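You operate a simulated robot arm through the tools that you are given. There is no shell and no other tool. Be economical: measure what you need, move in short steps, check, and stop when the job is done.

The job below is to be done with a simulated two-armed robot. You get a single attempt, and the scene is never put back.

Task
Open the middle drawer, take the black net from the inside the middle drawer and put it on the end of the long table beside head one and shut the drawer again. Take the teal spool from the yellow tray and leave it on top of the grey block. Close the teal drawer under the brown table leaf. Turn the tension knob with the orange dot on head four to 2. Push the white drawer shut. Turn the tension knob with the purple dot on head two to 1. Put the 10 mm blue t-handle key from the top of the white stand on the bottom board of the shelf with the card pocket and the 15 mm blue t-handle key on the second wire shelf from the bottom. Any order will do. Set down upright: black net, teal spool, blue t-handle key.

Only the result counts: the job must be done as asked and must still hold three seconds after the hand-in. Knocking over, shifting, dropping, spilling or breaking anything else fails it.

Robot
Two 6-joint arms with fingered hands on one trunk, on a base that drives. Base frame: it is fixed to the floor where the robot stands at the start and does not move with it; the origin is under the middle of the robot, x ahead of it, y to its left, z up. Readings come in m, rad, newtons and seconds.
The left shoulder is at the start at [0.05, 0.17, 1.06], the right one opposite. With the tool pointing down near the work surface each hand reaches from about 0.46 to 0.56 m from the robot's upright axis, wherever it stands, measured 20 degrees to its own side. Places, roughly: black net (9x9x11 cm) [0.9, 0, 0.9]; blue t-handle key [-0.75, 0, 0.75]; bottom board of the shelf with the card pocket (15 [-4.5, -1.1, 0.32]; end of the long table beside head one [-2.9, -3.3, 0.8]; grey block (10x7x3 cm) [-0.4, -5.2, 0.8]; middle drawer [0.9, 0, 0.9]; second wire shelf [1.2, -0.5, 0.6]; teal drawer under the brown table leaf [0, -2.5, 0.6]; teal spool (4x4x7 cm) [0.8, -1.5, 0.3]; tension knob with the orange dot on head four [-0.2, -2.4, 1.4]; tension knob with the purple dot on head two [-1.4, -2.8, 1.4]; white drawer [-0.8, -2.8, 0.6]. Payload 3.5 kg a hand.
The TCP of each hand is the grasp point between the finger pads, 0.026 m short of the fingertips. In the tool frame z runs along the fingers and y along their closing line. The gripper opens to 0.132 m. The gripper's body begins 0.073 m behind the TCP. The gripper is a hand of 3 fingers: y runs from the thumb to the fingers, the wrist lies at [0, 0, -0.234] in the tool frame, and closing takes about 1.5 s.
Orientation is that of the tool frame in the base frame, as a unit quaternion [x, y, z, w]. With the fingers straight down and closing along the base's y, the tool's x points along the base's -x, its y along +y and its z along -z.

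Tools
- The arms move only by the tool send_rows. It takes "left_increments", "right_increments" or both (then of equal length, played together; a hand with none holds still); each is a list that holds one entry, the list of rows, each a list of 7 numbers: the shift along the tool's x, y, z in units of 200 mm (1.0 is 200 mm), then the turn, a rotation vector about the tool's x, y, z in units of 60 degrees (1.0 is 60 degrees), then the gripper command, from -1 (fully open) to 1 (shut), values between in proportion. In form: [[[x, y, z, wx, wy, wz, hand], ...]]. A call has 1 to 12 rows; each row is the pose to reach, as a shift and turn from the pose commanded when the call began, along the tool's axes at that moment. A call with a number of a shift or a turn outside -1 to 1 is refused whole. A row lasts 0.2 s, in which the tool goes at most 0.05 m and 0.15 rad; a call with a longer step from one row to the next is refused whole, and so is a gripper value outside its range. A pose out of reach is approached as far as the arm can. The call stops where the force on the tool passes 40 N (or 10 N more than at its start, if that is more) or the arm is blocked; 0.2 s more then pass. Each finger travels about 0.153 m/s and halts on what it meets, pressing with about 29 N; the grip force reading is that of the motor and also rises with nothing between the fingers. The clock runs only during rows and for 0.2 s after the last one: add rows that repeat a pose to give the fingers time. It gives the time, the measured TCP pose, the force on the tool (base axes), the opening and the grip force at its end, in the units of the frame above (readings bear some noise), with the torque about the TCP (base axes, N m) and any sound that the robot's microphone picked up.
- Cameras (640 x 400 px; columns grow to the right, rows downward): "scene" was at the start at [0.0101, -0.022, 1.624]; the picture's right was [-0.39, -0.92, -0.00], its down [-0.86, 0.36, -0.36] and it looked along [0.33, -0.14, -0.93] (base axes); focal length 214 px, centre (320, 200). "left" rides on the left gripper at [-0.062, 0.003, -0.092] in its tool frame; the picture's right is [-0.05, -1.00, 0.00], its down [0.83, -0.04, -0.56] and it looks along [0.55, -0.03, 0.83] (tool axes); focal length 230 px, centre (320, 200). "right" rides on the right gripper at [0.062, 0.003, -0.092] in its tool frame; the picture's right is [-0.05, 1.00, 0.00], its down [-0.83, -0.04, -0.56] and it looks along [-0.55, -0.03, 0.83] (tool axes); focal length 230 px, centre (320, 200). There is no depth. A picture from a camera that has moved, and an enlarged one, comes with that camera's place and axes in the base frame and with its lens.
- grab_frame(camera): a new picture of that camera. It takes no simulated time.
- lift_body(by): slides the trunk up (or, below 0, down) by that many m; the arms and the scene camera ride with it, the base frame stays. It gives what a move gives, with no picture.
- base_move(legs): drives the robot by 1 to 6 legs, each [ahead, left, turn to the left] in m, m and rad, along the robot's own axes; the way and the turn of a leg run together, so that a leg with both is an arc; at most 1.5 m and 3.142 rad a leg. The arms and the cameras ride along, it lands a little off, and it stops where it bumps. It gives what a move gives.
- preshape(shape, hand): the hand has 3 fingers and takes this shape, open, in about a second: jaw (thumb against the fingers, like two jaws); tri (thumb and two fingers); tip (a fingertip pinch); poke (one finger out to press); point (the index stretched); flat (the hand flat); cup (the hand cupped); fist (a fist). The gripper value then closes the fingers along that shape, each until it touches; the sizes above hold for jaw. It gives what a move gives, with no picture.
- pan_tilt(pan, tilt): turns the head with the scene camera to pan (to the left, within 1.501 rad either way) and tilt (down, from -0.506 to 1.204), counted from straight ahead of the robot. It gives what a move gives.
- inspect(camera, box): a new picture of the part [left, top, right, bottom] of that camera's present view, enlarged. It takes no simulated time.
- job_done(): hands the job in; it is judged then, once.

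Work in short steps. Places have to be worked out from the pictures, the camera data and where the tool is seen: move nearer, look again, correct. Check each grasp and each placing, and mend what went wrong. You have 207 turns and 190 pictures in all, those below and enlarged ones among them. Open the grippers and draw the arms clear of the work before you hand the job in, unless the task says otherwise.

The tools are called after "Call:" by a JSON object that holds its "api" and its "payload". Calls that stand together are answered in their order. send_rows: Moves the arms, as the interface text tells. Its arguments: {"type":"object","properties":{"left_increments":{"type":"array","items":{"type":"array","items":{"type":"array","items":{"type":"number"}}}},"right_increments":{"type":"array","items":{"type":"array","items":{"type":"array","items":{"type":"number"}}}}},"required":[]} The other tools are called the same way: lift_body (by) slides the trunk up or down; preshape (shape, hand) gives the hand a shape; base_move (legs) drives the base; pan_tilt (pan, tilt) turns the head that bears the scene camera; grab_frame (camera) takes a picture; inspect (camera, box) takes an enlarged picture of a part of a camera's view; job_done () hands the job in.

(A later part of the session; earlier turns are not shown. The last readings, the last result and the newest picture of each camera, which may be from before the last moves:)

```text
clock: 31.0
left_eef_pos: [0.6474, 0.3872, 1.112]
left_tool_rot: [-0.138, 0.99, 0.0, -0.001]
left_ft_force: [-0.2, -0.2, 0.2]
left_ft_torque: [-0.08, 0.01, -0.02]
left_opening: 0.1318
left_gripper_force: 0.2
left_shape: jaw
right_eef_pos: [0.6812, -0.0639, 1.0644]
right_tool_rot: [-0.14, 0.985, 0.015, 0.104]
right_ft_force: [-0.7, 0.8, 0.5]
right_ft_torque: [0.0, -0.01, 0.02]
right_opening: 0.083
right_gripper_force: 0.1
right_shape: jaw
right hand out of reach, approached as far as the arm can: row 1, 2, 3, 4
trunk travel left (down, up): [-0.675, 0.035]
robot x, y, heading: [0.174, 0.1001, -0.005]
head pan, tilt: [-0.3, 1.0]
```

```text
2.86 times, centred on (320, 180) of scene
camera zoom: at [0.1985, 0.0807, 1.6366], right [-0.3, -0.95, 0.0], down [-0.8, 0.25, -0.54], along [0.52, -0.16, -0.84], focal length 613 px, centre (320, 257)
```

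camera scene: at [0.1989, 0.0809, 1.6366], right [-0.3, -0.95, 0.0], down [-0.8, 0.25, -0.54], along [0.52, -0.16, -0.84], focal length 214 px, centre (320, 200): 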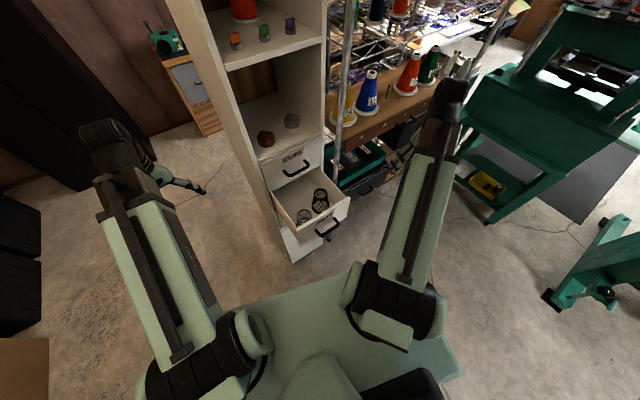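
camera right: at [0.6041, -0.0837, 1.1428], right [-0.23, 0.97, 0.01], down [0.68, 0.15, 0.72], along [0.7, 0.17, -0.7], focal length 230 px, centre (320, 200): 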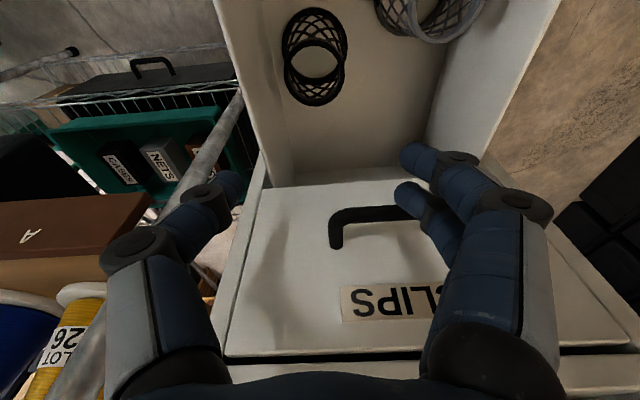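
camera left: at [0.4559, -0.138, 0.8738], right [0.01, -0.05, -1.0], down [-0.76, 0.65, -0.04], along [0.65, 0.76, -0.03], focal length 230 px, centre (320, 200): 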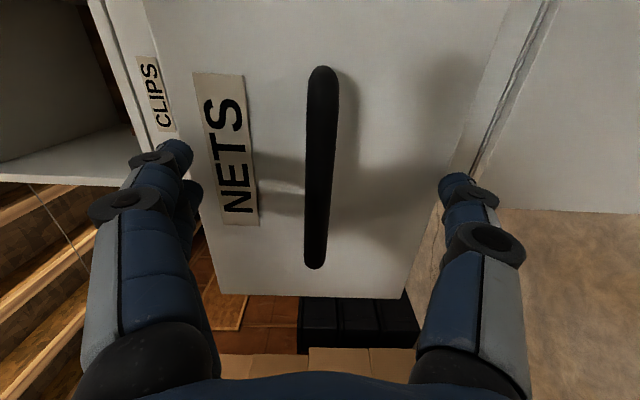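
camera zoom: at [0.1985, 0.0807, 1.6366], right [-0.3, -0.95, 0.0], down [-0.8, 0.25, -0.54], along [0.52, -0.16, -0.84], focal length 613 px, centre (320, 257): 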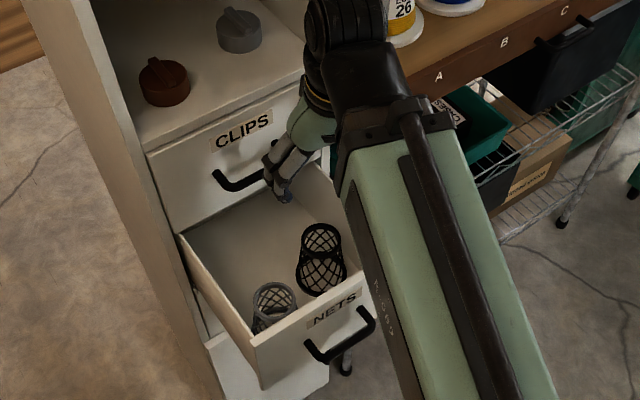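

Net confirmed at (0.673, −0.068). Hand is ~1.5 cm too close to the CLIPS handle; pull back a little and descend 10 cm.

Call:
{"api": "send_rows", "payload": {"right_increments": [[[0.082, 0.035, -0.018, 0, 0, 0, -0.25], [0.119, 0.035, 0.154, 0, 0, 0, -0.25], [0.155, 0.035, 0.325, 0, 0, 0, -0.25], [0.192, 0.035, 0.497, 0, 0, 0, -0.25]]]}}

Call:
{"api": "grab_frame", "payload": {"camera": "right"}}

Call:
{"api": "inspect", "payload": {"camera": "scene", "box": [240, 110, 400, 250]}}

```text
clock: 32.0
left_eef_pos: [0.6473, 0.3868, 1.1113]
left_tool_rot: [-0.139, 0.99, 0.0, 0.001]
left_ft_force: [0.1, 0.1, -1.1]
left_ft_torque: [0.0, -0.01, 0.02]
left_opening: 0.1317
left_gripper_force: 0.2
left_shape: jaw
right_eef_pos: [0.6925, -0.0632, 0.9585]
right_tool_rot: [-0.139, 0.985, 0.015, 0.103]
right_ft_force: [-0.6, 1.3, 0.7]
right_ft_torque: [-0.02, -0.02, 0.04]
right_opening: 0.0828
right_gripper_force: 0.0
right_shape: jaw
right hand out of reach, approached as far as the arm can: row 1, 2, 3, 4
trunk travel left (down, up): [-0.675, 0.035]
robot x, y, heading: [0.1721, 0.1026, 0.001]
head pan, tilt: [-0.3, 1.0]
```

```text
157 pictures are left
camera right: at [0.6166, -0.0819, 1.0373], right [-0.23, 0.97, 0.01], down [0.68, 0.15, 0.71], along [0.69, 0.17, -0.7], focal length 230 px, centre (320, 200)
```

right: 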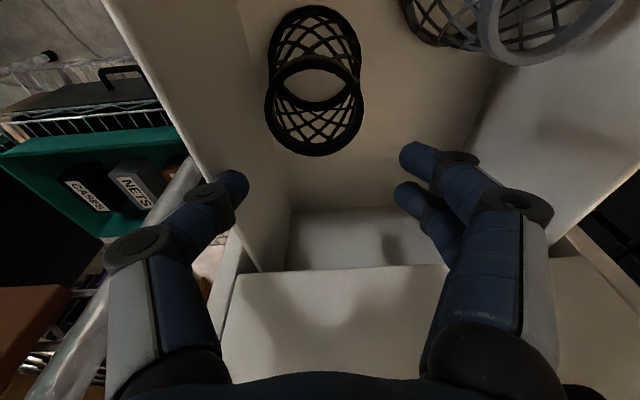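

```text
2.86 times, centred on (320, 180) of scene
camera zoom: at [0.1986, 0.0813, 1.6367], right [-0.3, -0.95, 0.0], down [-0.8, 0.25, -0.54], along [0.52, -0.16, -0.84], focal length 613 px, centre (320, 257)
```

zoom: 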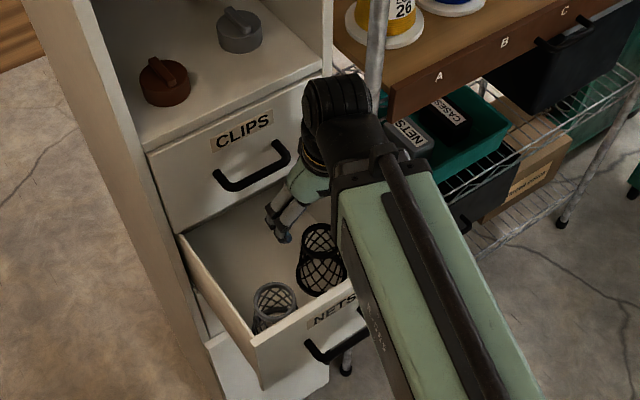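

The arm can't fold closer; I drive the base back 2.8 cm instead so the hand sits over the net.

Call:
{"api": "base_move", "payload": {"legs": [[-0.028, 0, 0]]}}

Call:
{"api": "grab_frame", "payload": {"camera": "right"}}

```text
clock: 32.8
left_eef_pos: [0.6178, 0.3876, 1.1109]
left_tool_rot: [-0.137, 0.991, 0.001, 0.001]
left_ft_force: [-0.6, -0.3, 0.1]
left_ft_torque: [0.0, -0.06, 0.0]
left_opening: 0.1319
left_gripper_force: 0.1
left_shape: jaw
right_eef_pos: [0.6643, -0.0642, 0.9592]
right_tool_rot: [-0.14, 0.985, 0.014, 0.102]
right_ft_force: [-0.7, -0.5, 0.6]
right_ft_torque: [-0.03, -0.04, 0.02]
right_opening: 0.0828
right_gripper_force: 0.0
right_shape: jaw
trunk travel left (down, up): [-0.675, 0.035]
robot x, y, heading: [0.1496, 0.1017, 0.004]
head pan, tilt: [-0.3, 1.0]
```

```text
155 pictures are left
camera right: at [0.5867, -0.0822, 1.0385], right [-0.23, 0.97, 0.01], down [0.68, 0.15, 0.72], along [0.69, 0.17, -0.7], focal length 230 px, centre (320, 200)
```

right: 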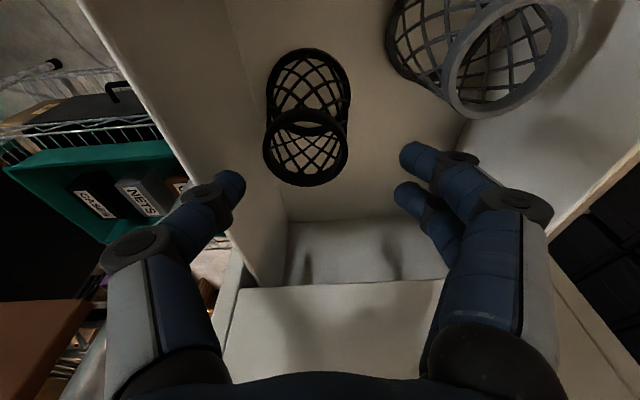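

Net is between the fingers. Descend 6 cm.

Call:
{"api": "send_rows", "payload": {"right_increments": [[[0.031, 0, 0.147, 0, 0, 0, -0.25], [0.063, 0, 0.294, 0, 0, 0, -0.25]]]}}

Call:
{"api": "grab_frame", "payload": {"camera": "right"}}

Call:
{"api": "inspect", "payload": {"camera": "scene", "box": [240, 110, 400, 250]}}

```text
clock: 33.4
left_eef_pos: [0.6201, 0.3892, 1.1119]
left_tool_rot: [-0.139, 0.99, -0.001, 0.0]
left_ft_force: [0.8, 0.7, -0.1]
left_ft_torque: [0.02, 0.01, 0.03]
left_opening: 0.1317
left_gripper_force: 0.1
left_shape: jaw
right_eef_pos: [0.6636, -0.0582, 0.8992]
right_tool_rot: [-0.141, 0.985, 0.016, 0.103]
right_ft_force: [-5.7, 20.1, 7.5]
right_ft_torque: [-1.19, -0.32, -0.11]
right_opening: 0.0821
right_gripper_force: 0.0
right_shape: jaw
trunk travel left (down, up): [-0.675, 0.035]
robot x, y, heading: [0.1435, 0.1034, -0.004]
head pan, tilt: [-0.3, 1.0]
```

```text
154 pictures are left
camera right: at [0.5876, -0.079, 0.9772], right [-0.23, 0.97, 0.01], down [0.68, 0.15, 0.71], along [0.69, 0.17, -0.7], focal length 230 px, centre (320, 200)
```

right: 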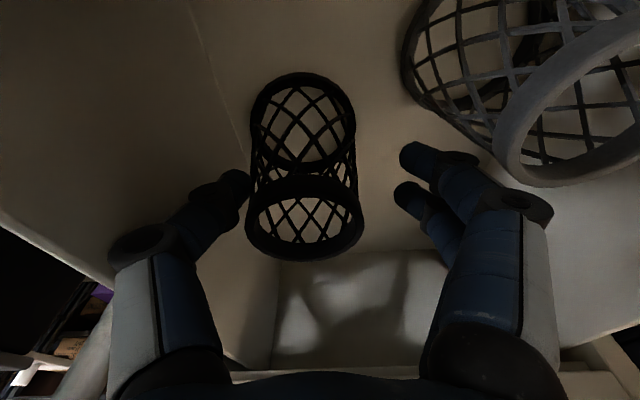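

```text
2.86 times, centred on (320, 180) of scene
camera zoom: at [0.1703, 0.0835, 1.6368], right [-0.3, -0.95, 0.0], down [-0.8, 0.25, -0.54], along [0.52, -0.16, -0.84], focal length 613 px, centre (320, 257)
```

zoom: 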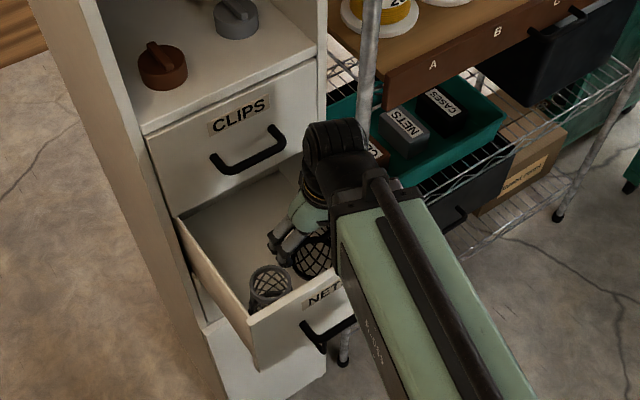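

The thumb presses lightly on the drawer wall (20 N). Shift 5 mm left and close.

Call:
{"api": "send_rows", "payload": {"right_increments": [[[0, 0.025, 0, 0, 0, 0, 0.1], [0, 0.03, 0, 0, 0, 0, 1], [0, 0.03, 0, 0, 0, 0, 1], [0, 0.03, 0, 0, 0, 0, 1], [0, 0.03, 0, 0, 0, 0, 1], [0, 0.03, 0, 0, 0, 0, 1]]]}}

Call:
{"api": "grab_frame", "payload": {"camera": "right"}}

```text
clock: 34.8
left_eef_pos: [0.6203, 0.3864, 1.1108]
left_tool_rot: [-0.139, 0.99, 0.0, 0.0]
left_ft_force: [-0.5, 0.2, 1.4]
left_ft_torque: [0.0, 0.02, 0.02]
left_opening: 0.1321
left_gripper_force: 0.0
left_shape: jaw
right_eef_pos: [0.6632, -0.0561, 0.8986]
right_tool_rot: [-0.14, 0.985, 0.015, 0.103]
right_ft_force: [0.5, 0.9, 0.1]
right_ft_torque: [0.0, -0.01, 0.01]
right_opening: 0.0506
right_gripper_force: 28.6
right_shape: jaw
trunk travel left (down, up): [-0.675, 0.035]
robot x, y, heading: [0.1423, 0.1051, -0.002]
head pan, tilt: [-0.3, 1.0]
```

```text
152 pictures are left
camera right: at [0.5867, -0.0765, 0.9771], right [-0.23, 0.97, 0.01], down [0.68, 0.15, 0.71], along [0.69, 0.17, -0.7], focal length 230 px, centre (320, 200)
```

right: 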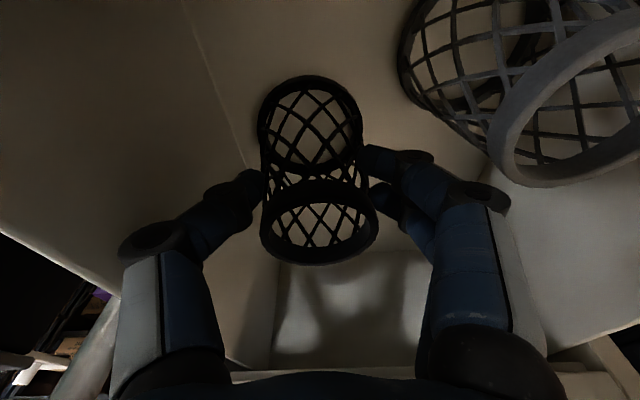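

Net gripped (0.0506). Lift it straight up 15 cm.

Call:
{"api": "send_rows", "payload": {"right_increments": [[[-0.04, 0, -0.19, 0, 0, 0, 1], [-0.08, 0, -0.38, 0, 0, 0, 1], [-0.12, 0, -0.57, 0, 0, 0, 1], [-0.16, 0, -0.76, 0, 0, 0, 1]]]}}

Call:
{"api": "grab_frame", "payload": {"camera": "right"}}

Call:
{"api": "grab_frame", "payload": {"camera": "scene"}}

```text
clock: 35.8
left_eef_pos: [0.6212, 0.3885, 1.1103]
left_tool_rot: [-0.138, 0.99, 0.0, 0.0]
left_ft_force: [0.7, 0.4, -0.4]
left_ft_torque: [0.01, -0.01, 0.01]
left_opening: 0.1319
left_gripper_force: 0.2
left_shape: jaw
right_eef_pos: [0.664, -0.058, 1.0543]
right_tool_rot: [-0.139, 0.985, 0.014, 0.102]
right_ft_force: [0.0, 1.0, -0.3]
right_ft_torque: [0.01, 0.01, 0.0]
right_opening: 0.0506
right_gripper_force: 28.9
right_shape: jaw
trunk travel left (down, up): [-0.675, 0.035]
robot x, y, heading: [0.1481, 0.1005, -0.002]
head pan, tilt: [-0.3, 1.0]
```

```text
151 pictures are left
camera right: at [0.5865, -0.077, 1.1323], right [-0.23, 0.97, 0.01], down [0.68, 0.15, 0.71], along [0.69, 0.17, -0.7], focal length 230 px, centre (320, 200)
```

right: 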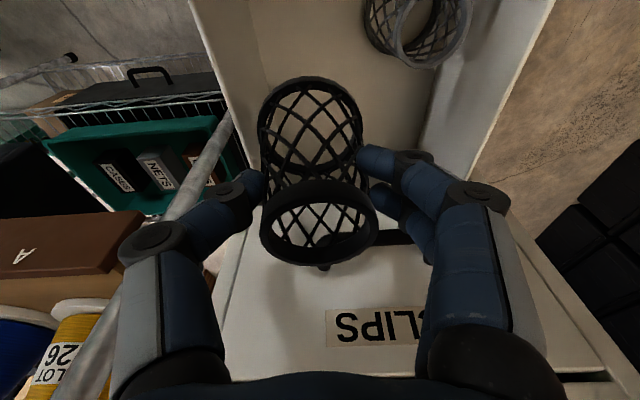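

```text
150 pictures are left
camera scene: at [0.1707, 0.081, 1.6365], right [-0.3, -0.95, 0.0], down [-0.8, 0.25, -0.54], along [0.52, -0.16, -0.84], focal length 214 px, centre (320, 200)
```

scene: 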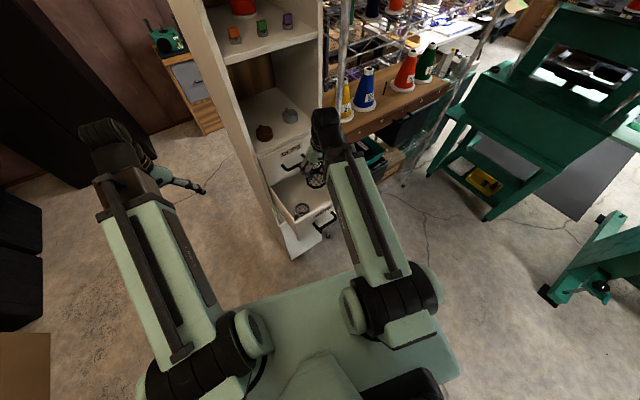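

Net is held. Raise it a bit more and drive back to make space for shutting the drawer with the left hand.

Call:
{"api": "send_rows", "payload": {"right_increments": [[[-0.04, 0, -0.19, 0, 0, 0, 1], [-0.08, 0, -0.38, 0, 0, 0, 1]]]}}

Call:
{"api": "base_move", "payload": {"legs": [[-0.19, 0, 0], [0, -0.1, 0]]}}

Call:
{"api": "grab_frame", "payload": {"camera": "scene"}}

```text
clock: 36.4
left_eef_pos: [0.6205, 0.3881, 1.112]
left_tool_rot: [-0.139, 0.99, 0.0, 0.0]
left_ft_force: [0.5, -0.3, 0.3]
left_ft_torque: [-0.01, 0.02, 0.01]
left_opening: 0.1319
left_gripper_force: 0.0
left_shape: jaw
right_eef_pos: [0.6646, -0.0554, 1.1321]
right_tool_rot: [-0.139, 0.985, 0.014, 0.102]
right_ft_force: [-0.3, -0.5, 1.3]
right_ft_torque: [0.0, 0.0, 0.0]
right_opening: 0.0505
right_gripper_force: 29.0
right_shape: jaw
trunk travel left (down, up): [-0.675, 0.035]
robot x, y, heading: [0.1426, 0.0989, -0.001]
head pan, tilt: [-0.3, 1.0]
```

```text
clock: 38.7
left_eef_pos: [0.4321, 0.2845, 1.1123]
left_tool_rot: [-0.138, 0.99, 0.001, 0.0]
left_ft_force: [-0.2, -0.3, 0.4]
left_ft_torque: [0.03, 0.03, 0.0]
left_opening: 0.1318
left_gripper_force: 0.0
left_shape: jaw
right_eef_pos: [0.4756, -0.159, 1.1308]
right_tool_rot: [-0.139, 0.985, 0.015, 0.103]
right_ft_force: [-0.1, -0.7, 0.0]
right_ft_torque: [0.01, -0.01, -0.01]
right_opening: 0.0508
right_gripper_force: 29.3
right_shape: jaw
trunk travel left (down, up): [-0.675, 0.035]
robot x, y, heading: [-0.0417, 0.0048, -0.004]
head pan, tilt: [-0.3, 1.0]
```

```text
149 pictures are left
camera scene: at [-0.018, -0.022, 1.6365], right [-0.3, -0.95, 0.0], down [-0.8, 0.25, -0.54], along [0.52, -0.16, -0.84], focal length 214 px, centre (320, 200)
```

scene: 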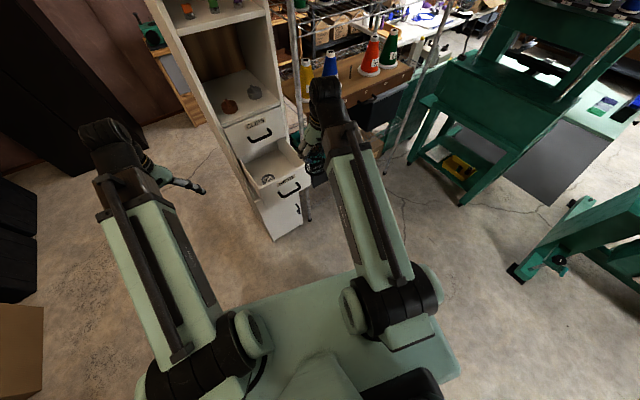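

Move the net-holding right hand out to the right, and bring the left hand (fingers shut, pitched 45° forward) toward the drawer front.

Call:
{"api": "send_rows", "payload": {"right_increments": [[[0.11, -0.165, -0.023, 0, 0.033, 0, 1], [0.22, -0.33, -0.047, 0, 0.067, 0, 1], [0.33, -0.495, -0.07, 0, 0.1, 0, 1], [0.44, -0.66, -0.093, 0, 0.133, 0, 1], [0.55, -0.825, -0.117, 0, 0.167, 0, 1], [0.655, -0.99, -0.14, 0, 0.2, 0, 1]]], "left_increments": [[[0.02, -0.1, 0.05, 0, -0.125, 0, 1], [0.04, -0.2, 0.1, 0, -0.25, 0, 1], [0.06, -0.3, 0.15, 0, -0.375, 0, 1], [0.08, -0.4, 0.2, 0, -0.5, 0, 1], [0.1, -0.5, 0.25, 0, -0.625, 0, 1], [0.12, -0.6, 0.3, 0, -0.75, 0, 1]]]}}

Call:
{"api": "grab_frame", "payload": {"camera": "scene"}}

```text
clock: 40.1
left_eef_pos: [0.5801, 0.1349, 1.0718]
left_tool_rot: [-0.128, 0.915, 0.053, 0.379]
left_ft_force: [-0.1, -0.5, 0.4]
left_ft_torque: [0.0, 0.02, 0.0]
left_opening: 0.0
left_gripper_force: 28.5
left_shape: jaw
left hand out of reach, approached as far as the arm can: row 2, 3, 4, 5, 6
right_eef_pos: [0.4001, -0.3859, 1.1314]
right_tool_rot: [-0.14, 0.99, 0.001, -0.002]
right_ft_force: [-0.3, -0.1, -0.4]
right_ft_torque: [0.0, 0.0, 0.03]
right_opening: 0.0504
right_gripper_force: 29.4
right_shape: jaw
trunk travel left (down, up): [-0.675, 0.035]
robot x, y, heading: [-0.0427, 0.0039, -0.001]
head pan, tilt: [-0.3, 1.0]
```

```text
148 pictures are left
camera scene: at [-0.0178, -0.0205, 1.6366], right [-0.3, -0.95, 0.0], down [-0.8, 0.25, -0.54], along [0.52, -0.16, -0.84], focal length 214 px, centre (320, 200)
```

scene: 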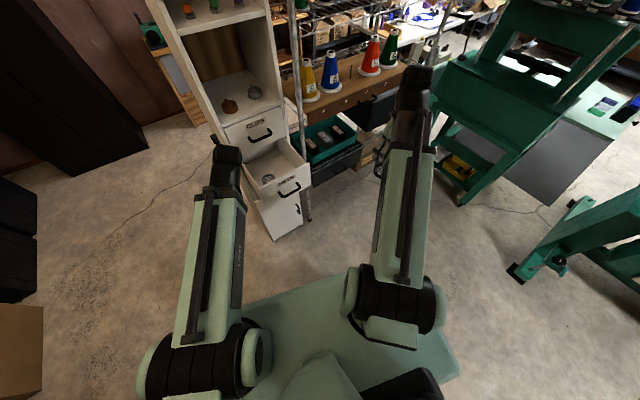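

Out-of-reach limit pushed it forward; back the base 15 cm and lower the left hand in front of the drawer.

Call:
{"api": "base_move", "payload": {"legs": [[-0.15, 0, 0]]}}

Call:
{"api": "send_rows", "payload": {"left_increments": [[[0.129, -0.115, 0.119, 0, 0, 0, 1], [0.258, -0.23, 0.238, 0, 0, 0, 1], [0.387, -0.345, 0.357, 0, 0, 0, 1], [0.515, -0.46, 0.475, 0, 0, 0, 1]]]}}

Call:
{"api": "pan_tilt", "payload": {"pan": 0, "tilt": 0.8}}

Call:
{"api": "inspect", "payload": {"camera": "scene", "box": [220, 80, 420, 250]}}

```text
clock: 41.5
left_eef_pos: [0.428, 0.1376, 1.0735]
left_tool_rot: [-0.129, 0.915, 0.054, 0.379]
left_ft_force: [-0.7, -0.3, 0.6]
left_ft_torque: [0.01, -0.01, -0.02]
left_opening: 0.0
left_gripper_force: 28.9
left_shape: jaw
right_eef_pos: [0.2489, -0.3847, 1.1324]
right_tool_rot: [-0.14, 0.99, 0.0, -0.001]
right_ft_force: [0.1, -0.4, 1.3]
right_ft_torque: [0.01, -0.02, 0.03]
right_opening: 0.0504
right_gripper_force: 28.6
right_shape: jaw
trunk travel left (down, up): [-0.675, 0.035]
robot x, y, heading: [-0.1943, 0.0001, -0.004]
head pan, tilt: [-0.3, 1.0]
```

```text
clock: 42.5
left_eef_pos: [0.4491, 0.0463, 0.9322]
left_tool_rot: [-0.13, 0.915, 0.055, 0.378]
left_ft_force: [0.5, 0.1, -0.1]
left_ft_torque: [0.01, 0.02, 0.0]
left_opening: 0.0002
left_gripper_force: 28.8
left_shape: jaw
right_eef_pos: [0.2506, -0.384, 1.1312]
right_tool_rot: [-0.14, 0.99, -0.001, -0.001]
right_ft_force: [1.0, 0.1, 0.6]
right_ft_torque: [0.02, 0.0, -0.01]
right_opening: 0.0509
right_gripper_force: 28.4
right_shape: jaw
trunk travel left (down, up): [-0.675, 0.035]
robot x, y, heading: [-0.1915, 0.0004, -0.003]
head pan, tilt: [-0.3, 1.0]
```

```text
clock: 43.3
left_eef_pos: [0.4489, 0.0469, 0.9332]
left_tool_rot: [-0.128, 0.915, 0.053, 0.378]
left_ft_force: [0.5, 0.4, 0.2]
left_ft_torque: [-0.02, 0.02, 0.0]
left_opening: 0.0
left_gripper_force: 29.1
left_shape: jaw
right_eef_pos: [0.2495, -0.3844, 1.1319]
right_tool_rot: [-0.14, 0.99, 0.0, -0.001]
right_ft_force: [1.0, 0.8, 0.5]
right_ft_torque: [0.01, 0.0, -0.02]
right_opening: 0.0505
right_gripper_force: 28.8
right_shape: jaw
trunk travel left (down, up): [-0.675, 0.035]
robot x, y, heading: [-0.1943, 0.0028, -0.0]
head pan, tilt: [0.0, 0.799]
```

```text
2.35 times, centred on (320, 165) of scene
camera zoom: at [-0.1541, 0.0012, 1.6517], right [0.0, -1.0, 0.0], down [-0.72, 0.0, -0.7], along [0.7, 0.0, -0.72], focal length 505 px, centre (320, 282)
```

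zoom: 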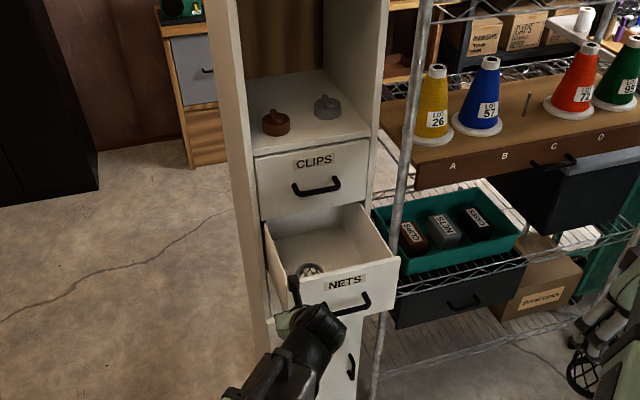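

Push forward along the drawer direction with the arm; it stops on force.

Call:
{"api": "send_rows", "payload": {"left_increments": [[[-0.106, 0, 0.106, 0, 0, 0, 1], [-0.212, 0, 0.212, 0, 0, 0, 1], [-0.3, 0, 0.3, 0, 0, 0, 1], [-0.388, 0, 0.388, 0, 0, 0, 1], [-0.476, 0, 0.476, 0, 0, 0, 1], [-0.564, 0, 0.564, 0, 0, 0, 1], [-0.652, 0, 0.652, 0, 0, 0, 1], [-0.74, 0, 0.74, 0, 0, 0, 1], [-0.828, 0, 0.828, 0, 0, 0, 1], [-0.91, 0, 0.91, 0, 0, 0, 1]]]}}

Call:
{"api": "inspect", "payload": {"camera": "scene", "box": [220, 80, 420, 250]}}

```text
clock: 45.5
left_eef_pos: [0.6908, 0.1157, 0.928]
left_tool_rot: [-0.13, 0.916, 0.055, 0.375]
left_ft_force: [-34.8, -3.6, -8.3]
left_ft_torque: [0.1, 0.19, -0.38]
left_opening: 0.0
left_gripper_force: 28.8
left_shape: jaw
right_eef_pos: [0.2463, -0.3845, 1.1329]
right_tool_rot: [-0.14, 0.99, 0.0, 0.0]
right_ft_force: [-1.1, -0.1, 0.3]
right_ft_torque: [-0.01, 0.01, -0.02]
right_opening: 0.0504
right_gripper_force: 29.2
right_shape: jaw
trunk travel left (down, up): [-0.675, 0.035]
robot x, y, heading: [-0.1935, 0.004, -0.004]
head pan, tilt: [0.0, 0.799]
```

```text
2.35 times, centred on (320, 165) of scene
camera zoom: at [-0.1588, 0.0009, 1.6516], right [0.0, -1.0, 0.0], down [-0.72, 0.0, -0.7], along [0.7, 0.0, -0.72], focal length 505 px, centre (320, 282)
```

zoom: 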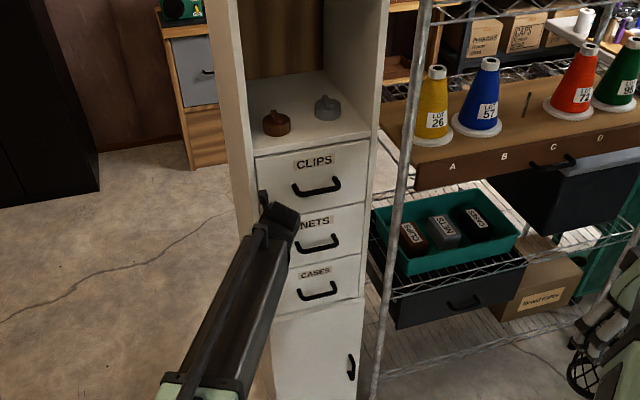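

Drawer is flush shut. Withdraw the left hand and return it to fingers-down beside the body.

Call:
{"api": "send_rows", "payload": {"left_increments": [[[0.15, 0, -0.15, 0, 0, 0, 1], [0.3, 0, -0.3, 0, 0, 0, 1], [0.45, 0, -0.45, 0, 0, 0, 1], [0.6, 0, -0.6, 0, 0, 0, 1], [0.6, 0.1, -0.75, 0, 0.12, 0, 0.5], [0.6, 0.2, -0.9, 0, 0.25, 0, 0], [0.5, 0.3, -0.95, 0, 0.37, 0, -0.5], [0.4, 0.4, -0.95, 0, 0.5, 0, -1], [0.3, 0.5, -0.95, 0, 0.62, 0, -1], [0.25, 0.6, -0.95, 0, 0.75, 0, -1]]]}}

Call:
{"api": "inspect", "payload": {"camera": "scene", "box": [220, 80, 420, 250]}}

```text
clock: 47.7
left_eef_pos: [0.4998, 0.1866, 1.0306]
left_tool_rot: [-0.138, 0.99, 0.0, -0.002]
left_ft_force: [0.1, 0.4, -0.6]
left_ft_torque: [0.01, 0.0, 0.03]
left_opening: 0.132
left_gripper_force: 0.0
left_shape: jaw
right_eef_pos: [0.2496, -0.3838, 1.1323]
right_tool_rot: [-0.14, 0.99, 0.0, -0.003]
right_ft_force: [0.9, 0.1, 0.0]
right_ft_torque: [0.0, 0.01, 0.03]
right_opening: 0.0505
right_gripper_force: 29.0
right_shape: jaw
trunk travel left (down, up): [-0.675, 0.035]
robot x, y, heading: [-0.1964, 0.0049, -0.006]
head pan, tilt: [0.0, 0.799]
```

```text
2.35 times, centred on (320, 165) of scene
camera zoom: at [-0.1538, 0.0017, 1.6517], right [0.0, -1.0, 0.0], down [-0.72, 0.0, -0.7], along [0.7, 0.0, -0.72], focal length 505 px, centre (320, 282)
```

zoom: 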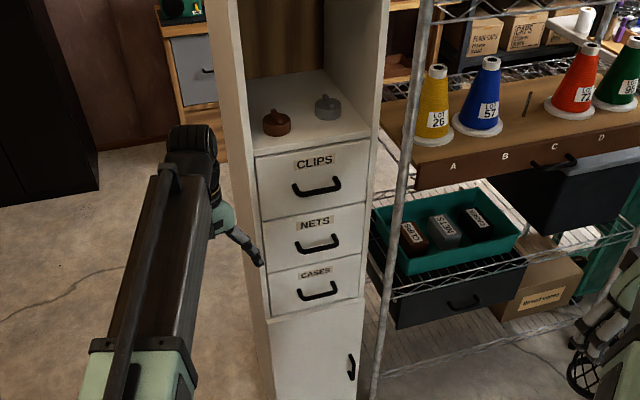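

Drawer shut confirmed. Tuck the left hand in, move forward a bit and turn around to the white stand.

Call:
{"api": "send_rows", "payload": {"left_increments": [[[0.137, 0.126, -0.067, 0, 0, 0, -1], [0.274, 0.252, -0.133, 0, 0, 0, -1], [0.41, 0.378, -0.2, 0, 0, 0, -1], [0.547, 0.503, -0.267, 0, 0, 0, -1], [0.684, 0.63, -0.333, 0, 0, 0, -1], [0.82, 0.755, -0.4, 0, 0, 0, -1]]]}}

Call:
{"api": "base_move", "payload": {"legs": [[0.17, 0, 0], [0, 0, 3.14]]}}

Call:
{"api": "grab_frame", "payload": {"camera": "scene"}}

```text
clock: 49.1
left_eef_pos: [0.3009, 0.2868, 1.1111]
left_tool_rot: [-0.14, 0.99, -0.001, -0.001]
left_ft_force: [0.5, -0.2, -0.1]
left_ft_torque: [0.0, -0.01, 0.01]
left_opening: 0.1317
left_gripper_force: 0.1
left_shape: jaw
right_eef_pos: [0.2493, -0.3841, 1.132]
right_tool_rot: [-0.14, 0.99, 0.0, 0.0]
right_ft_force: [0.2, 0.4, -0.5]
right_ft_torque: [-0.02, -0.02, -0.02]
right_opening: 0.0506
right_gripper_force: 28.8
right_shape: jaw
trunk travel left (down, up): [-0.675, 0.035]
robot x, y, heading: [-0.1953, 0.0037, -0.003]
head pan, tilt: [0.0, 0.799]
```

```text
clock: 57.8
left_eef_pos: [-0.5255, -0.2665, 1.1114]
left_tool_rot: [0.993, 0.121, 0.001, -0.001]
left_ft_force: [0.3, -0.3, -0.1]
left_ft_torque: [0.02, 0.03, -0.03]
left_opening: 0.1319
left_gripper_force: 0.1
left_shape: jaw
right_eef_pos: [-0.4508, 0.4021, 1.1313]
right_tool_rot: [0.992, 0.124, 0.0, -0.001]
right_ft_force: [0.6, -0.3, -0.3]
right_ft_torque: [0.01, 0.03, -0.02]
right_opening: 0.0495
right_gripper_force: 28.9
right_shape: jaw
trunk travel left (down, up): [-0.675, 0.035]
robot x, y, heading: [-0.0208, 0.0024, 3.107]
head pan, tilt: [0.0, 0.799]
```

```text
144 pictures are left
camera scene: at [-0.0635, 0.0028, 1.6517], right [0.04, 1.0, 0.0], down [0.72, -0.03, -0.7], along [-0.7, 0.02, -0.72], focal length 214 px, centre (320, 200)
```

scene: 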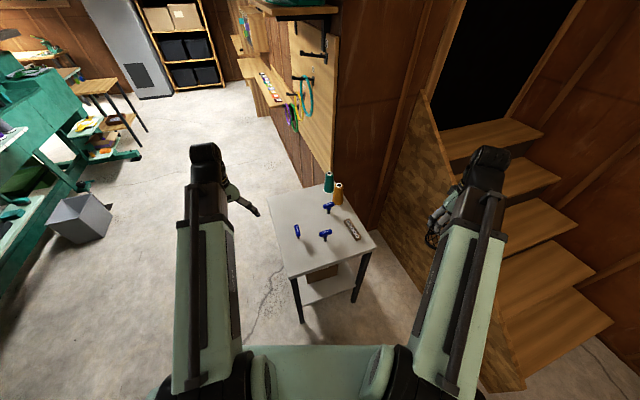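

The stand has three blue T-keys, spools and a tin. Enlarge to see which is which.

Call:
{"api": "inspect", "payload": {"camera": "scene", "box": [260, 160, 390, 265]}}

Call:
{"api": "grab_frame", "payload": {"camera": "right"}}

Call:
{"api": "grab_frame", "payload": {"camera": "left"}}

```text
3.81 times, centred on (325, 212) of scene
camera zoom: at [-0.0635, 0.0028, 1.6517], right [0.04, 1.0, 0.0], down [0.72, -0.03, -0.7], along [-0.7, 0.02, -0.72], focal length 817 px, centre (301, 152)
```

zoom: 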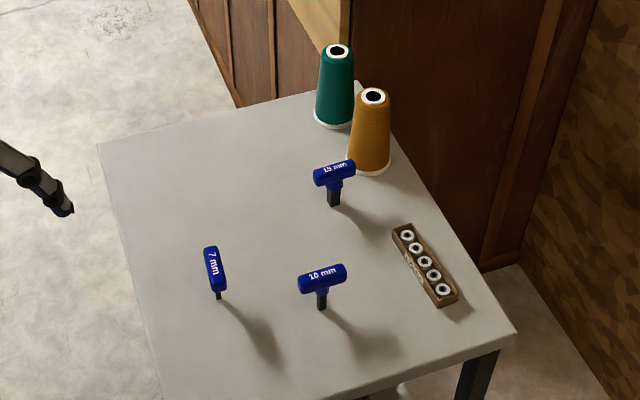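

```text
142 pictures are left
camera right: at [-0.3912, 0.4137, 1.2243], right [0.19, -0.98, 0.0], down [-0.82, -0.16, 0.55], along [-0.54, -0.11, -0.83], focal length 230 px, centre (320, 200)
```

right: 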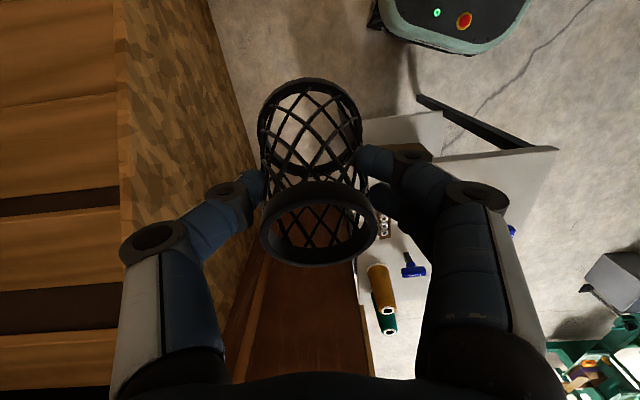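

```text
141 pictures are left
camera left: at [-0.5843, -0.2827, 1.2029], right [-0.29, 0.96, 0.0], down [0.79, 0.24, 0.56], along [0.53, 0.16, -0.83], focal length 230 px, centre (320, 200)
```

left: 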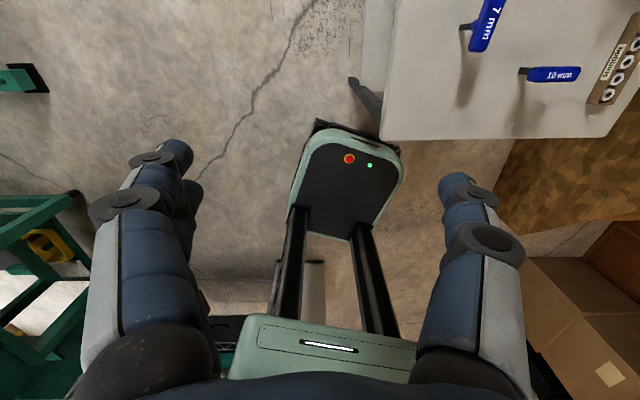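

The three T-keys: 10 mm at (−0.649, 0.043), 15 mm at (−0.818, 0.069), handles ~z 0.83, table ~z 0.767, handle bars pointing roughly along heading 107–116°. I'll approach from the stand's open left side so the hand aligns with the bars.

Call:
{"api": "base_move", "payload": {"legs": [[0, 0.6, 0], [0, 0, -1.187], [0, 0.42, 0]]}}

Call:
{"api": "grab_frame", "payload": {"camera": "scene"}}

```text
clock: 66.4
left_eef_pos: [-0.877, -0.3893, 1.1113]
left_tool_rot: [0.894, -0.448, 0.001, 0.0]
left_ft_force: [-0.2, 0.2, -0.9]
left_ft_torque: [-0.01, -0.04, -0.02]
left_opening: 0.1319
left_gripper_force: 0.0
left_shape: jaw
right_eef_pos: [-0.2317, -0.1965, 1.1307]
right_tool_rot: [0.895, -0.446, 0.001, 0.001]
right_ft_force: [0.5, -0.3, 0.1]
right_ft_torque: [0.02, -0.03, 0.01]
right_opening: 0.0493
right_gripper_force: 29.5
right_shape: jaw
trunk travel left (down, up): [-0.675, 0.035]
robot x, y, heading: [-0.4346, -0.7469, 1.943]
head pan, tilt: [0.0, 0.799]
```

```text
140 pictures are left
camera scene: at [-0.4502, -0.7113, 1.6517], right [0.93, 0.36, 0.0], down [0.26, -0.67, -0.7], along [-0.25, 0.65, -0.72], focal length 214 px, centre (320, 200)
```

scene: 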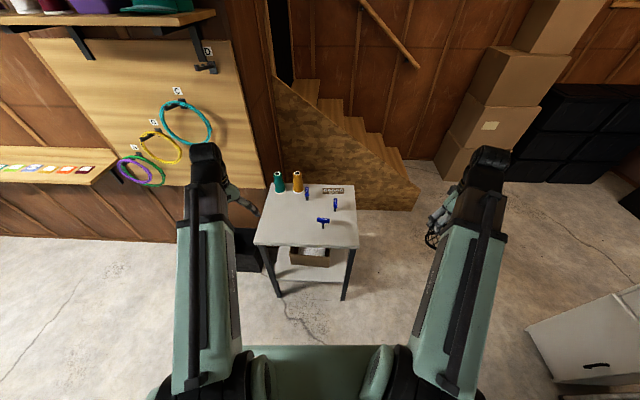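

Facing the stand now. Drive ahead ~19 cm and take an enlarged look.

Call:
{"api": "base_move", "payload": {"legs": [[0.18, -0.03, 0]]}}

Call:
{"api": "inspect", "payload": {"camera": "scene", "box": [230, 170, 390, 290]}}

```text
clock: 67.9
left_eef_pos: [-0.9124, -0.2067, 1.1118]
left_tool_rot: [0.894, -0.447, 0.001, 0.001]
left_ft_force: [0.0, 0.1, 0.3]
left_ft_torque: [0.0, 0.01, -0.01]
left_opening: 0.1316
left_gripper_force: 0.1
left_shape: jaw
right_eef_pos: [-0.2684, -0.0159, 1.1307]
right_tool_rot: [0.895, -0.446, 0.001, 0.002]
right_ft_force: [0.0, -0.1, -0.3]
right_ft_torque: [-0.03, -0.02, -0.02]
right_opening: 0.0495
right_gripper_force: 29.1
right_shape: jaw
trunk travel left (down, up): [-0.675, 0.035]
robot x, y, heading: [-0.4708, -0.5704, 1.932]
head pan, tilt: [0.0, 0.799]
```

```text
3.33 times, centred on (310, 230) of scene
camera zoom: at [-0.4859, -0.5288, 1.6517], right [0.93, 0.36, 0.0], down [0.25, -0.67, -0.7], along [-0.25, 0.65, -0.72], focal length 715 px, centre (353, 100)
```

zoom: 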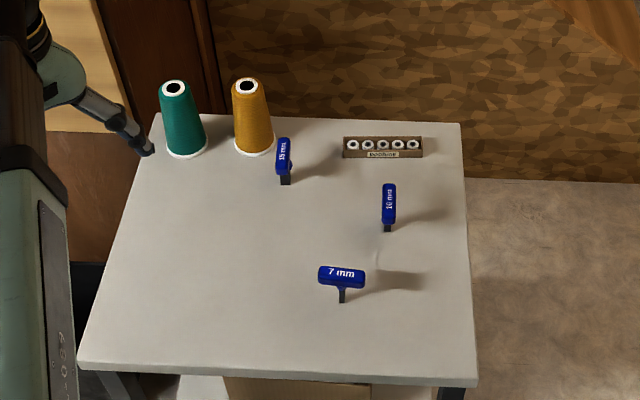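

Keys measured: 15 mm bar centre ≈(−0.822, 0.068, 0.83), direction 113°. Bring the left hand to a hover pose pitched 45° above and behind it.

Call:
{"api": "send_rows", "payload": {"left_increments": [[[-0.04, -0.14, 0.06, 0, 0, 0.045, -1], [-0.08, -0.28, 0.12, 0, 0, 0.09, -1], [-0.12, -0.42, 0.18, 0, 0, 0.135, -1], [-0.16, -0.56, 0.24, 0, 0, 0.18, -1], [-0.2, -0.7, 0.3, 0, 0, 0.225, -1]]]}}

Call:
{"api": "send_rows", "payload": {"left_increments": [[[-0.05, -0.054, 0.113, 0, -0.125, 0, -0.2], [-0.1, -0.108, 0.225, 0, -0.25, 0, -0.2], [-0.15, -0.163, 0.338, 0, -0.375, 0, -0.2], [-0.2, -0.217, 0.45, 0, -0.5, 0, -0.2], [-0.25, -0.271, 0.563, 0, -0.625, 0, -0.2], [-0.3, -0.325, 0.675, 0, -0.75, 0, -0.2]]]}}

Call:
{"api": "grab_frame", "payload": {"camera": "left"}}

Call:
{"api": "inspect", "payload": {"camera": "scene", "box": [230, 170, 390, 290]}}

```text
clock: 69.1
left_eef_pos: [-0.8231, -0.0924, 1.0496]
left_tool_rot: [0.835, -0.55, 0.001, 0.001]
left_ft_force: [-0.2, 0.0, 0.0]
left_ft_torque: [0.0, -0.03, 0.02]
left_opening: 0.1319
left_gripper_force: 0.0
left_shape: jaw
right_eef_pos: [-0.2677, -0.0161, 1.1308]
right_tool_rot: [0.895, -0.446, 0.002, 0.001]
right_ft_force: [0.1, -0.4, -0.3]
right_ft_torque: [0.0, -0.02, 0.0]
right_opening: 0.0495
right_gripper_force: 29.1
right_shape: jaw
trunk travel left (down, up): [-0.675, 0.035]
robot x, y, heading: [-0.4734, -0.569, 1.934]
head pan, tilt: [0.0, 0.799]
```

```text
clock: 70.5
left_eef_pos: [-0.7864, -0.0106, 0.9157]
left_tool_rot: [0.772, -0.508, -0.319, -0.21]
left_ft_force: [0.7, -0.2, 0.1]
left_ft_torque: [-0.01, 0.0, -0.01]
left_opening: 0.0797
left_gripper_force: 0.1
left_shape: jaw
right_eef_pos: [-0.267, -0.0161, 1.1313]
right_tool_rot: [0.895, -0.446, 0.0, 0.0]
right_ft_force: [0.7, 0.5, 0.0]
right_ft_torque: [-0.02, 0.03, 0.01]
right_opening: 0.0496
right_gripper_force: 29.5
right_shape: jaw
trunk travel left (down, up): [-0.675, 0.035]
robot x, y, heading: [-0.4669, -0.5711, 1.932]
head pan, tilt: [0.0, 0.799]
```

```text
138 pictures are left
camera left: at [-0.7819, -0.0305, 1.0238], right [0.9, 0.43, 0.04], down [0.43, -0.88, -0.19], along [-0.05, 0.19, -0.98], focal length 230 px, centre (320, 200)
```

left: 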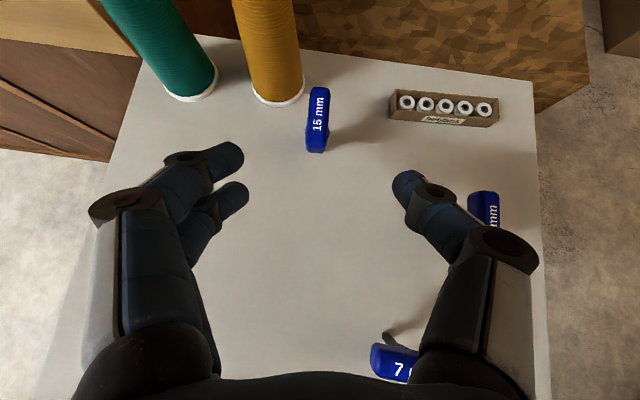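

```text
3.33 times, centred on (310, 230) of scene
camera zoom: at [-0.4855, -0.5306, 1.6518], right [0.93, 0.36, 0.0], down [0.25, -0.67, -0.7], along [-0.25, 0.65, -0.72], focal length 715 px, centre (353, 100)
```

zoom: 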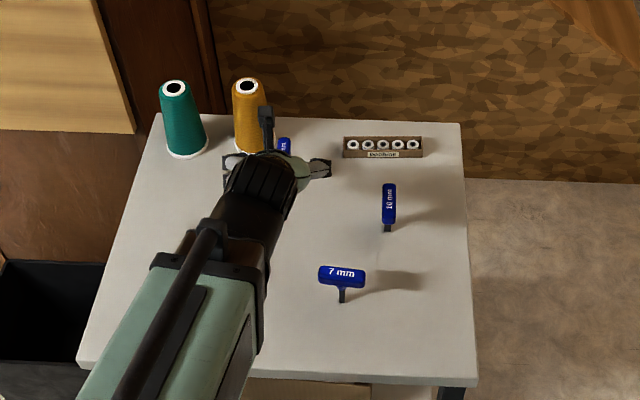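

The bar is aligned with the tool axis. Advance along the fingers to the bar, narrowing the hand, then close.

Call:
{"api": "send_rows", "payload": {"left_increments": [[[-0.005, 0, 0.15, 0, 0, 0, 0.15], [-0.01, 0.005, 0.3, 0, 0, 0, 0.15], [-0.015, 0.01, 0.45, 0, 0, 0, 0.15], [-0.022, 0.011, 0.613, 0, 0, 0, 0.15]]]}}

Call:
{"api": "grab_frame", "payload": {"camera": "left"}}

```text
clock: 71.5
left_eef_pos: [-0.8243, 0.071, 0.8311]
left_tool_rot: [0.772, -0.508, -0.319, -0.21]
left_ft_force: [0.1, -0.2, -0.9]
left_ft_torque: [-0.02, 0.04, 0.01]
left_opening: 0.0569
left_gripper_force: 0.1
left_shape: jaw
right_eef_pos: [-0.267, -0.0163, 1.1304]
right_tool_rot: [0.895, -0.446, 0.002, 0.0]
right_ft_force: [-0.2, 0.7, -1.0]
right_ft_torque: [0.01, -0.03, -0.02]
right_opening: 0.0494
right_gripper_force: 29.3
right_shape: jaw
trunk travel left (down, up): [-0.675, 0.035]
robot x, y, heading: [-0.4731, -0.5684, 1.937]
head pan, tilt: [0.0, 0.799]
```

```text
136 pictures are left
camera left: at [-0.82, 0.0512, 0.9395], right [0.9, 0.43, 0.04], down [0.43, -0.88, -0.19], along [-0.05, 0.19, -0.98], focal length 230 px, centre (320, 200)
```

left: 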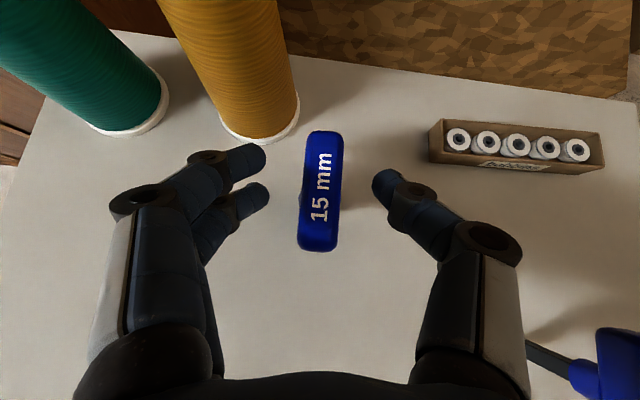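

Centred. Close the fingers.

Call:
{"api": "send_rows", "payload": {"left_increments": [[[0, 0, 0, 0, 0, 0, 0.5], [0, 0, 0, 0, 0, 0, 1], [0, 0, 0, 0, 0, 0, 1], [0, 0, 0, 0, 0, 0, 1], [0, 0, 0, 0, 0, 0, 1]]]}}

Call:
{"api": "grab_frame", "payload": {"camera": "left"}}

```text
clock: 72.7
left_eef_pos: [-0.8254, 0.0702, 0.8324]
left_tool_rot: [0.772, -0.508, -0.319, -0.21]
left_ft_force: [0.7, -0.3, 0.2]
left_ft_torque: [0.01, 0.0, 0.0]
left_opening: 0.0142
left_gripper_force: 29.1
left_shape: jaw
right_eef_pos: [-0.2677, -0.016, 1.132]
right_tool_rot: [0.895, -0.447, 0.001, 0.001]
right_ft_force: [0.1, 0.9, 0.0]
right_ft_torque: [-0.02, -0.02, 0.01]
right_opening: 0.0494
right_gripper_force: 28.8
right_shape: jaw
trunk travel left (down, up): [-0.675, 0.035]
robot x, y, heading: [-0.4691, -0.5707, 1.935]
head pan, tilt: [0.0, 0.799]
```

```text
135 pictures are left
camera left: at [-0.8198, 0.0506, 0.94], right [0.9, 0.43, 0.04], down [0.43, -0.88, -0.19], along [-0.05, 0.19, -0.98], focal length 230 px, centre (320, 200)
```

left: 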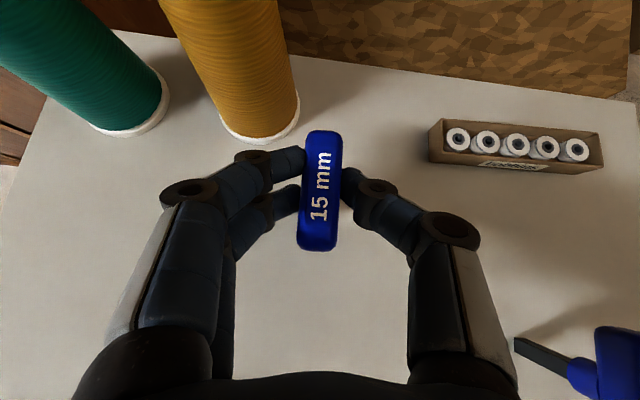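

Gripped. Lift the key 12 cm.

Call:
{"api": "send_rows", "payload": {"left_increments": [[[-0.106, 0, -0.106, 0, 0, 0, 1], [-0.212, 0, -0.212, 0, 0, 0, 1], [-0.318, 0, -0.318, 0, 0, 0, 1], [-0.424, 0, -0.425, 0, 0, 0, 1], [-0.53, 0, -0.53, 0, 0, 0, 1]]]}}

Call:
{"api": "grab_frame", "payload": {"camera": "left"}}

Call:
{"api": "grab_frame", "payload": {"camera": "scene"}}

```text
clock: 73.9
left_eef_pos: [-0.8248, 0.0699, 0.9829]
left_tool_rot: [0.773, -0.508, -0.318, -0.21]
left_ft_force: [-0.7, 0.0, -0.9]
left_ft_torque: [-0.01, 0.03, 0.0]
left_opening: 0.0144
left_gripper_force: 28.9
left_shape: jaw
right_eef_pos: [-0.2669, -0.0164, 1.1318]
right_tool_rot: [0.895, -0.446, 0.001, 0.0]
right_ft_force: [-0.1, 0.2, 0.6]
right_ft_torque: [-0.04, -0.02, 0.03]
right_opening: 0.0494
right_gripper_force: 29.2
right_shape: jaw
trunk travel left (down, up): [-0.675, 0.035]
robot x, y, heading: [-0.4692, -0.5651, 1.938]
head pan, tilt: [0.0, 0.799]
```

```text
134 pictures are left
camera left: at [-0.82, 0.0509, 1.0902], right [0.9, 0.43, 0.04], down [0.43, -0.88, -0.19], along [-0.05, 0.19, -0.98], focal length 230 px, centre (320, 200)
```

left: 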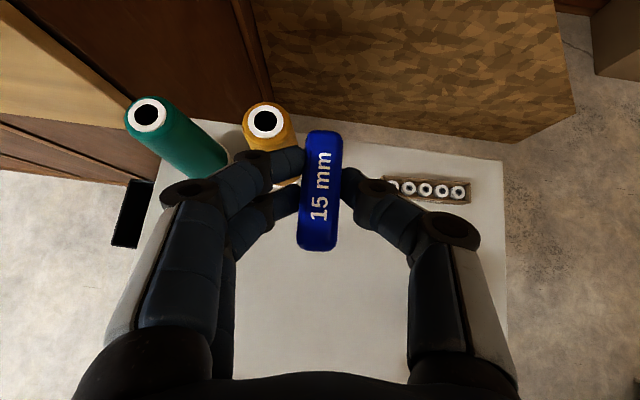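

```text
133 pictures are left
camera scene: at [-0.4854, -0.5308, 1.6517], right [0.93, 0.36, 0.0], down [0.25, -0.67, -0.7], along [-0.25, 0.65, -0.72], focal length 214 px, centre (320, 200)
```

scene: 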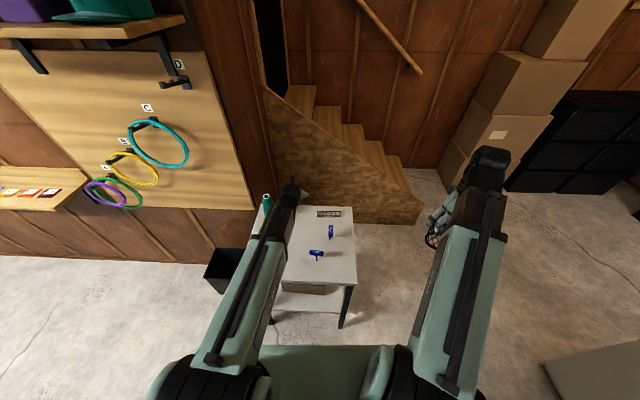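

Key held firmly. Back away and turn toward the wire rack.

Call:
{"api": "base_move", "payload": {"legs": [[-0.25, 0, 0], [0, 0, -1.55], [0.4, -0.3, 0]]}}

Call:
{"api": "pan_tilt", "payload": {"pan": 0, "tilt": 0.5}}

Call:
{"api": "grab_frame", "payload": {"camera": "scene"}}

```text
clock: 82.0
left_eef_pos: [0.7357, -0.5556, 0.9821]
left_tool_rot: [-0.197, 0.903, 0.082, 0.373]
left_ft_force: [-0.3, 0.1, -2.0]
left_ft_torque: [0.01, 0.0, -0.01]
left_opening: 0.0143
left_gripper_force: 28.8
left_shape: jaw
right_eef_pos: [0.6611, -1.1176, 1.1308]
right_tool_rot: [-0.328, 0.945, 0.0, -0.002]
right_ft_force: [-0.1, 0.3, -1.0]
right_ft_torque: [0.01, -0.03, 0.01]
right_opening: 0.0491
right_gripper_force: 29.2
right_shape: jaw
trunk travel left (down, up): [-0.675, 0.035]
robot x, y, heading: [0.105, -0.9273, 0.395]
head pan, tilt: [0.0, 0.799]
```

```text
clock: 82.8
left_eef_pos: [0.7343, -0.5572, 0.982]
left_tool_rot: [-0.198, 0.903, 0.082, 0.373]
left_ft_force: [0.3, -0.5, -1.6]
left_ft_torque: [0.0, -0.01, -0.01]
left_opening: 0.0142
left_gripper_force: 29.1
left_shape: jaw
right_eef_pos: [0.6608, -1.1163, 1.131]
right_tool_rot: [-0.328, 0.945, -0.001, -0.001]
right_ft_force: [-0.5, 0.3, -0.2]
right_ft_torque: [0.0, -0.02, -0.01]
right_opening: 0.0489
right_gripper_force: 28.8
right_shape: jaw
trunk travel left (down, up): [-0.675, 0.035]
robot x, y, heading: [0.1017, -0.9273, 0.385]
head pan, tilt: [0.0, 0.499]
```

```text
132 pictures are left
camera scene: at [0.1502, -0.9086, 1.6776], right [0.38, -0.93, 0.0], down [-0.44, -0.18, -0.88], along [0.81, 0.33, -0.48], focal length 214 px, centre (320, 200)
```

scene: 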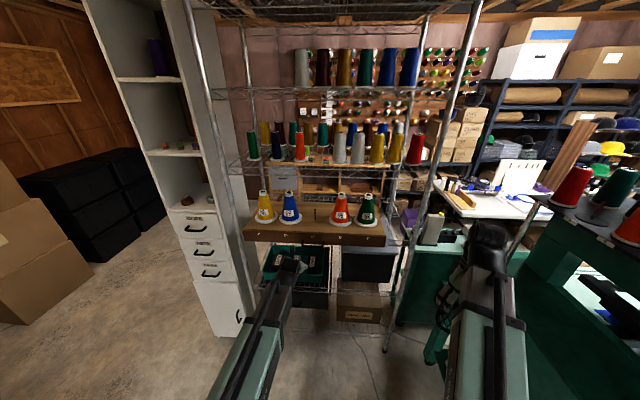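

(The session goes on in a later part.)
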